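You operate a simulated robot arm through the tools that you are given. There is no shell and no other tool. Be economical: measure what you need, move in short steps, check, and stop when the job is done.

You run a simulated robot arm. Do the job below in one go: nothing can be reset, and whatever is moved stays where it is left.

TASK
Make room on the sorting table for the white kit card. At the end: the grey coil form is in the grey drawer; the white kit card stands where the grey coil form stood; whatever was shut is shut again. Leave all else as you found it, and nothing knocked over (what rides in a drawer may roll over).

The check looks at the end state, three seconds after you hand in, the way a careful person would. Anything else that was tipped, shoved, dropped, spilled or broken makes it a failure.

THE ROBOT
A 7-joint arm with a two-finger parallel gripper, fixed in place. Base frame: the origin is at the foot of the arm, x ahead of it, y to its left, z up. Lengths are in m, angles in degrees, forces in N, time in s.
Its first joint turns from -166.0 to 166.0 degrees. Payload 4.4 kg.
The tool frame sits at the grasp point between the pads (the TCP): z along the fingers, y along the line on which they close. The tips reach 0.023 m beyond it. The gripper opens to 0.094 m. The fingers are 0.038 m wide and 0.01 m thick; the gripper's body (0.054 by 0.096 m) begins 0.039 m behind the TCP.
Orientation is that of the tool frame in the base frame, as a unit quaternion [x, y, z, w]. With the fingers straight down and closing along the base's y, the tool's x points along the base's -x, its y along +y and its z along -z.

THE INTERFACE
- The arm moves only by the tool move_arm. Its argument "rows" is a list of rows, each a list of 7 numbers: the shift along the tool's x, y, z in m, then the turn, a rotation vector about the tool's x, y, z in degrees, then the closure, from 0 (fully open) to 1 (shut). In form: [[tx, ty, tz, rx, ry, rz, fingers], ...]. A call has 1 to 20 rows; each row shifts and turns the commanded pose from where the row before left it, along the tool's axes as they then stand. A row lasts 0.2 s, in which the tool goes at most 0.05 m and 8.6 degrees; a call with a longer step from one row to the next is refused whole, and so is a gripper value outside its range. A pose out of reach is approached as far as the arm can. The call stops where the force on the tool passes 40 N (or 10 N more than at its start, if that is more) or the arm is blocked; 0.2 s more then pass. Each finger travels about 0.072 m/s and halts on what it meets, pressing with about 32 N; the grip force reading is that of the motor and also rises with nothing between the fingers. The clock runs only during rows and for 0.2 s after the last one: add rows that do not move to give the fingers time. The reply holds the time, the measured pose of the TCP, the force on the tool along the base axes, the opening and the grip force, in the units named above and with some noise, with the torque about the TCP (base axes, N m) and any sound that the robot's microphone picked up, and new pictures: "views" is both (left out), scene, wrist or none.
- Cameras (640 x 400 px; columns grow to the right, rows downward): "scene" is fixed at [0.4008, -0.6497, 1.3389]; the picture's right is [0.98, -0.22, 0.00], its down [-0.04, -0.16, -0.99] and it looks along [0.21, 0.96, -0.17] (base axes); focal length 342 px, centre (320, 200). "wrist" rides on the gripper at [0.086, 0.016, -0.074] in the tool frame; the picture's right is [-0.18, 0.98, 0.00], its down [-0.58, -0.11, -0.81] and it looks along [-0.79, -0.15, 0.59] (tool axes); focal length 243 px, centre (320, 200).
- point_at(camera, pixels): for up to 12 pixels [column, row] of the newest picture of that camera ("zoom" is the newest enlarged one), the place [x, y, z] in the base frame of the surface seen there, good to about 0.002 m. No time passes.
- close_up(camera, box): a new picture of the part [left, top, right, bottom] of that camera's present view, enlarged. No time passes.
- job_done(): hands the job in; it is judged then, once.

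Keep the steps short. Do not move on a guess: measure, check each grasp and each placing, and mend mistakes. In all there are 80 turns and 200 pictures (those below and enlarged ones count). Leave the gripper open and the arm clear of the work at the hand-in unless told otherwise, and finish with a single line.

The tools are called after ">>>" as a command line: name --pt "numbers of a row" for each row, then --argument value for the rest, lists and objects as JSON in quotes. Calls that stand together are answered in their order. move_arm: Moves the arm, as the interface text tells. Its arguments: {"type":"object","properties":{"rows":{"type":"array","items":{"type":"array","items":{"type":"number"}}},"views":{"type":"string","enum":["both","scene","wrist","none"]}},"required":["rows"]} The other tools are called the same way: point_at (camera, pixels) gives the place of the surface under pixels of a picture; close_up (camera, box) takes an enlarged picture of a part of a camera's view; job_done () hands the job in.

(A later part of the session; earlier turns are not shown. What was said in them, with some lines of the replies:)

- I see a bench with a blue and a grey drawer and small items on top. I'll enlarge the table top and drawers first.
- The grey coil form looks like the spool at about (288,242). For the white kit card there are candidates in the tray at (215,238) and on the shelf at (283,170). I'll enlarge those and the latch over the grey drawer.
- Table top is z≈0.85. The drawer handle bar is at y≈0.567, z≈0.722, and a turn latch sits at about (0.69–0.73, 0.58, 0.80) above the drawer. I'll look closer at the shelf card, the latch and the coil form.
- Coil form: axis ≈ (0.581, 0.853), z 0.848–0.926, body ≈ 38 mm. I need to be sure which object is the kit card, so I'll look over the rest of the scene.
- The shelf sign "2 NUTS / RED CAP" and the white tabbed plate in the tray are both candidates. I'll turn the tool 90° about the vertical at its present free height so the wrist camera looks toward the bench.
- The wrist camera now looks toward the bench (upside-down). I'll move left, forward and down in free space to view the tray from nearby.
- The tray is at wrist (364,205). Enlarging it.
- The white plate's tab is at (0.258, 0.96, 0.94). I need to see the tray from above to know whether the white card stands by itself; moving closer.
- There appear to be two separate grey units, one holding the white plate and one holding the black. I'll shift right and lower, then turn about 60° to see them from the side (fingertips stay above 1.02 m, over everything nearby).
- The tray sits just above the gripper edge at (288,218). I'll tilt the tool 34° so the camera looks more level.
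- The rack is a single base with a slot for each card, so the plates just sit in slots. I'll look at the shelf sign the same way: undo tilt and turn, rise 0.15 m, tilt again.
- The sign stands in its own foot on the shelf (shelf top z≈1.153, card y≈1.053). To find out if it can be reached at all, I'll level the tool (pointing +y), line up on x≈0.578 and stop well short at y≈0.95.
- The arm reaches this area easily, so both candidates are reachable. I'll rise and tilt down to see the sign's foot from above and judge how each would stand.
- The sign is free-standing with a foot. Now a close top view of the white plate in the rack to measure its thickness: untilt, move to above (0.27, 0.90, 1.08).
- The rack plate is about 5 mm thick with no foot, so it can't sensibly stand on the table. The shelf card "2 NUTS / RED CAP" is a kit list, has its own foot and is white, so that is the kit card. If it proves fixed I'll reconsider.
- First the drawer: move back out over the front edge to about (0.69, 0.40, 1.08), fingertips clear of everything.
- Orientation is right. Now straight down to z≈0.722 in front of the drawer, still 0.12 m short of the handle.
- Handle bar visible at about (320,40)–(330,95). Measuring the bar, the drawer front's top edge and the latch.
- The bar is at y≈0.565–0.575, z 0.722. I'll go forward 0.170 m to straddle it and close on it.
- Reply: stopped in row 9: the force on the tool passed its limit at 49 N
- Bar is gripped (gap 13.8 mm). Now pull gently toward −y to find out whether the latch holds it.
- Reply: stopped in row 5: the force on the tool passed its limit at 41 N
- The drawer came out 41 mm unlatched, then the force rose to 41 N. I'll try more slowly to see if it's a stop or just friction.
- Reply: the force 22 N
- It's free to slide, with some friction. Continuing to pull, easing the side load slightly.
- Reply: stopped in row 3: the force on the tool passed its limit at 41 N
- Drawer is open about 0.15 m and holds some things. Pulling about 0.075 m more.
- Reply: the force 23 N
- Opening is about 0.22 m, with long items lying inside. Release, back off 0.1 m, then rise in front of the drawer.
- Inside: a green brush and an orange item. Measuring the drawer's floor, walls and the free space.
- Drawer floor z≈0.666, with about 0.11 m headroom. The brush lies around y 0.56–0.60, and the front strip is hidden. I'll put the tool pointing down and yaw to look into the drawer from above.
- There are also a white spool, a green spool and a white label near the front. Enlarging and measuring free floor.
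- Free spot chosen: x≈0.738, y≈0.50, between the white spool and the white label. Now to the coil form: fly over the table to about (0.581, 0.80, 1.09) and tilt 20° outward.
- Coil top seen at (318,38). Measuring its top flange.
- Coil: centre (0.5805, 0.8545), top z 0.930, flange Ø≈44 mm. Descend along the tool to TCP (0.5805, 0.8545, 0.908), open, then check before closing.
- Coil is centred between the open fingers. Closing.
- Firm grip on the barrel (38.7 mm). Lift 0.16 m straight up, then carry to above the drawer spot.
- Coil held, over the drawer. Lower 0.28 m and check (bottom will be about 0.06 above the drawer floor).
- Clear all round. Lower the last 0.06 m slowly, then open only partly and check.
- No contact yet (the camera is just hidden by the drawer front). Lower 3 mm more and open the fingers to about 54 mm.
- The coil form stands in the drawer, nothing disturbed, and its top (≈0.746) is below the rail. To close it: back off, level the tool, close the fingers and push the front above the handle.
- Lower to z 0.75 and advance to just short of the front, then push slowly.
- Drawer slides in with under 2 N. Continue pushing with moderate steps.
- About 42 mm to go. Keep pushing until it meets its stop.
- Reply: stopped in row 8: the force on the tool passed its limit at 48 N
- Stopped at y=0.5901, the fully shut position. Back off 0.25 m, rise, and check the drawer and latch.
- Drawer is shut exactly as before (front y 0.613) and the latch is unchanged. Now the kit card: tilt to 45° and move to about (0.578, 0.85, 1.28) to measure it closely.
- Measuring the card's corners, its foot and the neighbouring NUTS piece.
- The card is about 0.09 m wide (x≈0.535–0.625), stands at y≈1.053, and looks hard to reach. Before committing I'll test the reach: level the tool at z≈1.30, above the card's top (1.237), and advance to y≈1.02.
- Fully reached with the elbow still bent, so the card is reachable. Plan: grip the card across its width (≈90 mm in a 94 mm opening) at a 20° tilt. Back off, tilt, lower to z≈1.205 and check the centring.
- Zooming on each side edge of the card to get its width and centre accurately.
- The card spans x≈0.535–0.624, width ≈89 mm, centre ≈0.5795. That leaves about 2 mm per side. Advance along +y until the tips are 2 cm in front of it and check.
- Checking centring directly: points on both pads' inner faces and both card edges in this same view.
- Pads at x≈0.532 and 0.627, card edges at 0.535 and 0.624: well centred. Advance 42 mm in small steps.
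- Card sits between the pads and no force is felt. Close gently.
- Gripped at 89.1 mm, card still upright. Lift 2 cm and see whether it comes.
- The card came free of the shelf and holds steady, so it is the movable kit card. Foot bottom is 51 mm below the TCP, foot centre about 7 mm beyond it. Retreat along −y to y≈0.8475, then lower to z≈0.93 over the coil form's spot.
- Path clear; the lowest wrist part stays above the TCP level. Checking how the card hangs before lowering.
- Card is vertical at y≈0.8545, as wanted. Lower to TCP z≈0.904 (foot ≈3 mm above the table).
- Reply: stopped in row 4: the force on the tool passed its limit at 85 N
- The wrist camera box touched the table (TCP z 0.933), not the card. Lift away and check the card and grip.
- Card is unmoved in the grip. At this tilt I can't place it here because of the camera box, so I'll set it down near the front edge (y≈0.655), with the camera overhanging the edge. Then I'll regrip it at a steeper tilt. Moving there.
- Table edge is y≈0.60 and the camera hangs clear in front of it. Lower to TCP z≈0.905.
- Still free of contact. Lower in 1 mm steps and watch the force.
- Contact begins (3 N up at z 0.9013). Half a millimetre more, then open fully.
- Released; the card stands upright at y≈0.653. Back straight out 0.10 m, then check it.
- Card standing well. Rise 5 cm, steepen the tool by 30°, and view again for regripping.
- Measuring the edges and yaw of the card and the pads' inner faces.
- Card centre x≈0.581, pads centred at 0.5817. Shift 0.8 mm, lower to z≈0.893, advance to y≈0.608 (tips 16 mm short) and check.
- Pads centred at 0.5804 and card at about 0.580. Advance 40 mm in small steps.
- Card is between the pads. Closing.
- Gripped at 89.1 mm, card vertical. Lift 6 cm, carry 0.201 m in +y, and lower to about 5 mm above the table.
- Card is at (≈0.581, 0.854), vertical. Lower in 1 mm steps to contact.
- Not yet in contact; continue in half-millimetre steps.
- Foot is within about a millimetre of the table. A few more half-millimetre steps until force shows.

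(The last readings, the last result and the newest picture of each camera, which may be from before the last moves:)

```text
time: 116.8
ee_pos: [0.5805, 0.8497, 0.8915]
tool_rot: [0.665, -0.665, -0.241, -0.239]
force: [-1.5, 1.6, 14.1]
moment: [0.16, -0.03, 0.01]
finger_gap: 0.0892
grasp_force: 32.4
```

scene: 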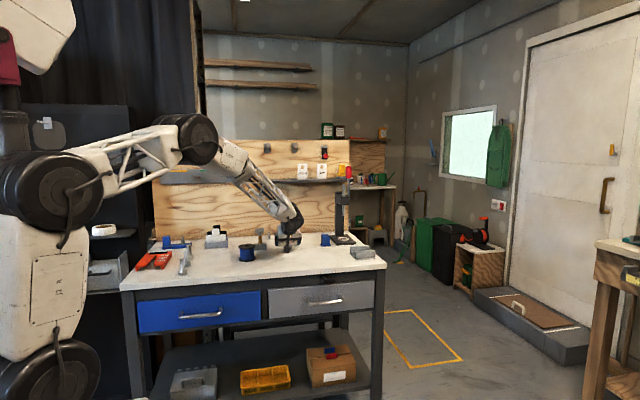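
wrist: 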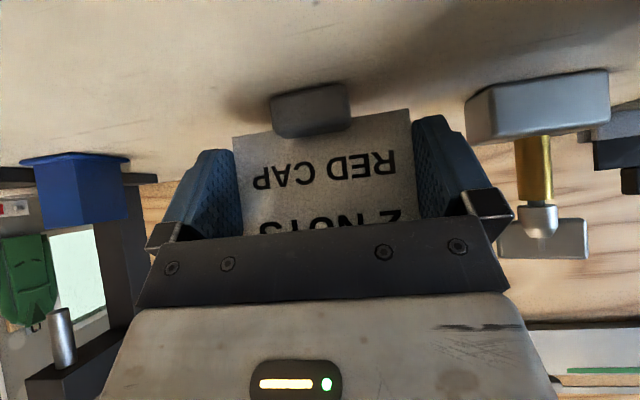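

Contact: 14 N up. Open the fingers and check that the card stands.

>>> move_arm --pt "-0.0002 0 -0.0003 0 0 0 0.15" --pt "0 0 0 0 0 0 0.08" --pt "0 0 0 0 0 0 0.03" --pt "0 0 0 0 0 0 0" --pt "0 0 0 0 0 0 0" --views "wrist"

>>> close_up --camera "wrist" --box '[160, 80, 480, 250]'

>>> point_at --camera "wrist" --pixels '[[320, 160], [400, 150], [250, 165], [320, 215], [305, 100]]'

```text
time: 118.0
ee_pos: [0.5816, 0.8485, 0.8903]
tool_rot: [0.665, -0.665, -0.241, -0.24]
force: [0.1, 0.3, 0.1]
moment: [-0.02, 0.03, 0.01]
finger_gap: 0.0942
grasp_force: 0.1
```

wrist: 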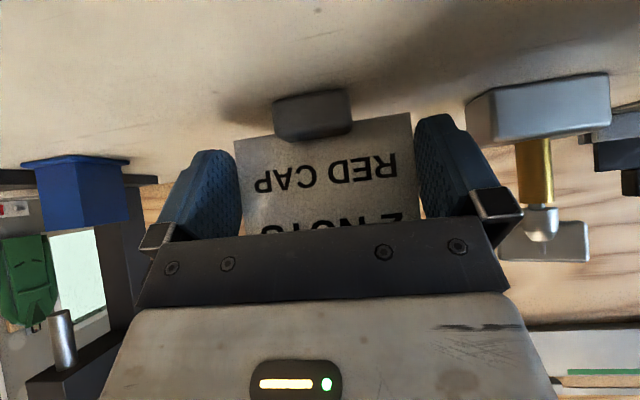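

```text
2.00 times, centred on (320, 165) of wrist
```

zoom: 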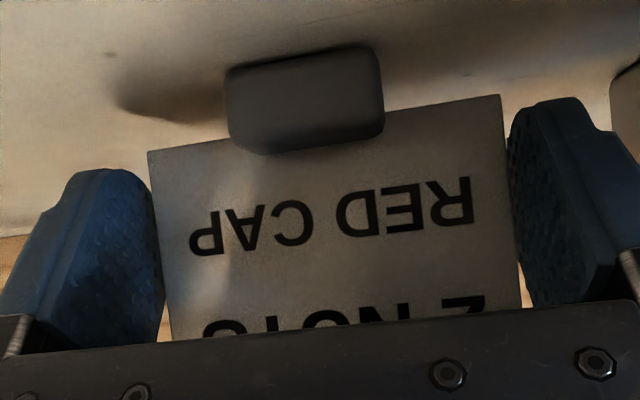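

```text
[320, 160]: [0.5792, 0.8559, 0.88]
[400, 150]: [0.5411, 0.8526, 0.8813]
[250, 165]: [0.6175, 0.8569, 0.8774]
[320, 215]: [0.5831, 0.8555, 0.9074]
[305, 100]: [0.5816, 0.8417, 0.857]
```

Card stands free on its foot. Nudge the gripper 0.8 mm to centre it around the card, then back out along −y and rise.

>>> move_arm --pt "0 0.0008 0 0 0 0 0" --pt "0.0077 0 -0.0064 0 0 0 0" --pt "0.0077 0 -0.0064 0 0 0 0" --pt "0.0154 0 -0.0127 0 0 0 0" --pt "0.0154 0 -0.0127 0 0 0 0" --pt "0.0154 0 -0.0127 0 0 0 0" --pt "0.0154 0 -0.0127 0 0 0 0" --pt "-0.0191 0 -0.0232 0 0 0 0" --pt "-0.0191 0 -0.0232 0 0 0 0" --pt "-0.0191 0 -0.0232 0 0 0 0"

>>> point_at --camera "wrist" --pixels '[[310, 120], [340, 120], [360, 120], [325, 140]]'

>>> close_up --camera "wrist" --box '[220, 30, 440, 190]'

```text
time: 120.2
ee_pos: [0.5786, 0.7475, 0.9768]
tool_rot: [-0.664, 0.666, 0.241, 0.238]
force: [0.0, -0.5, -0.9]
moment: [0.01, 0.01, -0.01]
finger_gap: 0.094
grasp_force: 0.1
```

scene: 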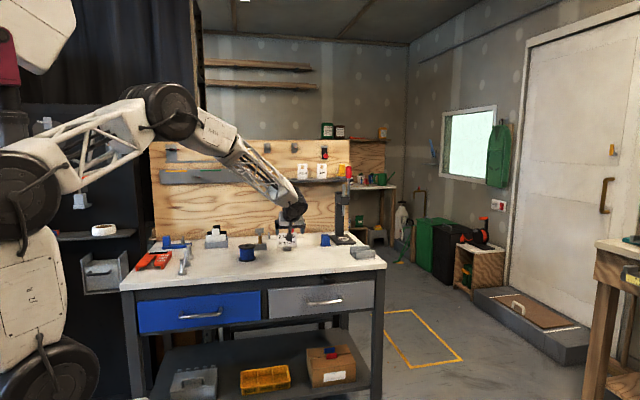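
wrist: 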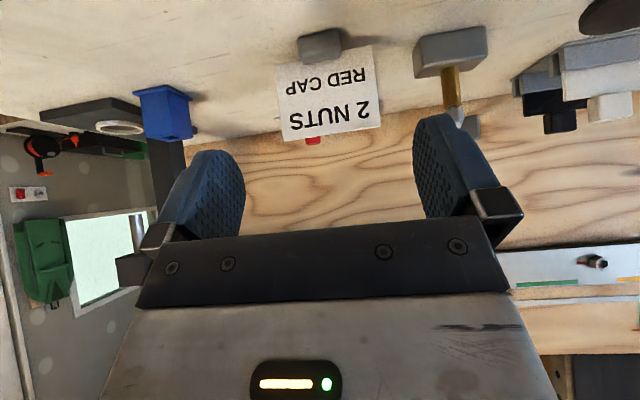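

```text
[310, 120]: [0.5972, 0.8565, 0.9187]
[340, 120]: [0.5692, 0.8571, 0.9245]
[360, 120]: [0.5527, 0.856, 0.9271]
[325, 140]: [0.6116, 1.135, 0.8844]
```

```text
2.50 times, centred on (330, 110) of wrist
5 turns are left
```

zoom: 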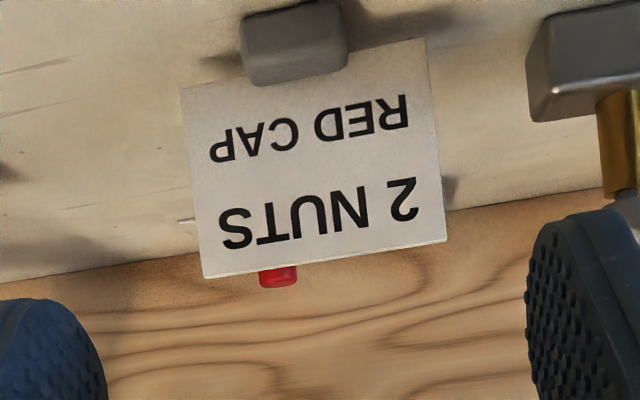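

The card stands upright at about (0.580, 0.855), where the coil form stood. Move the arm up and back clear of the bench and take a last look.

>>> move_arm --pt "-0.0191 0 -0.0232 0 0 0 0" --pt "-0.0191 0 -0.0232 0 0 0 0" --pt "-0.0191 0 -0.0232 0 0 0 0" --pt "-0.0191 0 -0.0232 0 0 0 0" --pt "-0.0191 0 -0.0232 0 0 0 0" --pt "-0.0191 0 -0.0232 0 0 0 0" --pt "-0.0191 0 -0.0232 0 0 0 0" --pt "0.0309 0 -0.0254 0 0 0 0" --pt "0.0309 0 -0.0254 0 0 0 0" --pt "0.0309 0 -0.0254 0 0 0 0" --pt "0.0309 0 -0.0254 0 0 0 0" --pt "0.0309 0 -0.0254 0 0 0 0" --pt "0.0309 0 -0.0254 0 0 0 0" --pt "0.0309 0 -0.0254 0 0 0 0" --pt "0.0309 0 -0.0254 0 0 0 0" --pt "0.0309 0 -0.0254 0 0 0 0" --views "scene"

>>> close_up --camera "scene" --box '[150, 140, 390, 290]'

```text
time: 123.6
ee_pos: [0.5807, 0.3877, 1.1892]
tool_rot: [0.665, -0.665, -0.241, -0.24]
force: [-0.4, -0.3, 0.7]
moment: [0.02, 0.03, 0.0]
finger_gap: 0.0939
grasp_force: 0.1
```

scene: 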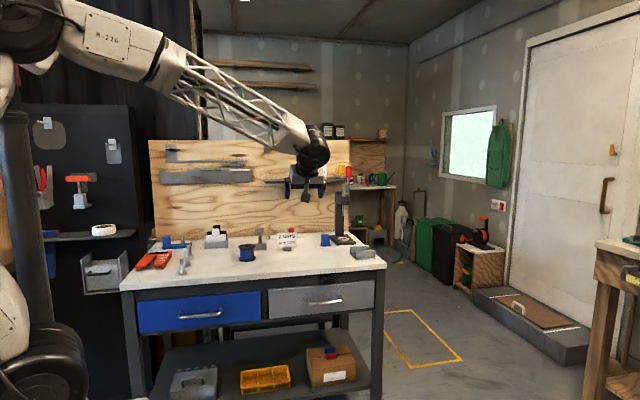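

```text
2.67 times, centred on (270, 215) of scene
4 turns are left
```

zoom: 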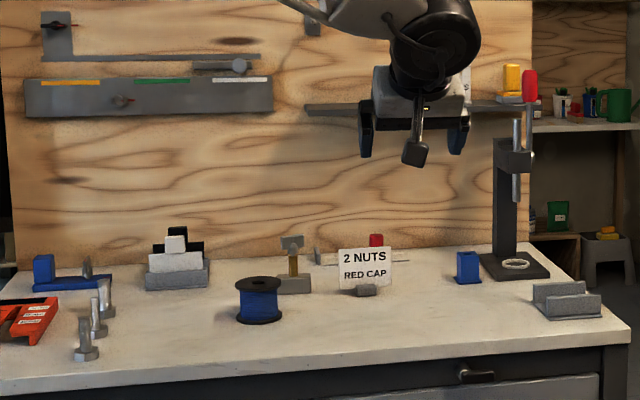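

The card stands on the coil form's spot, everything else is in its place, the drawer is shut, and the gripper is open and clear. Handing in.

>>> job_done

```text
The job is handed in.
```

The grey coil form is in the shut grey drawer and the white kit card, which I took to be the "2 NUTS / RED CAP" card from the shelf, stands upright where the coil form stood; nothing else was knocked over or visibly moved, though the wrist camera housing bumped the table once.
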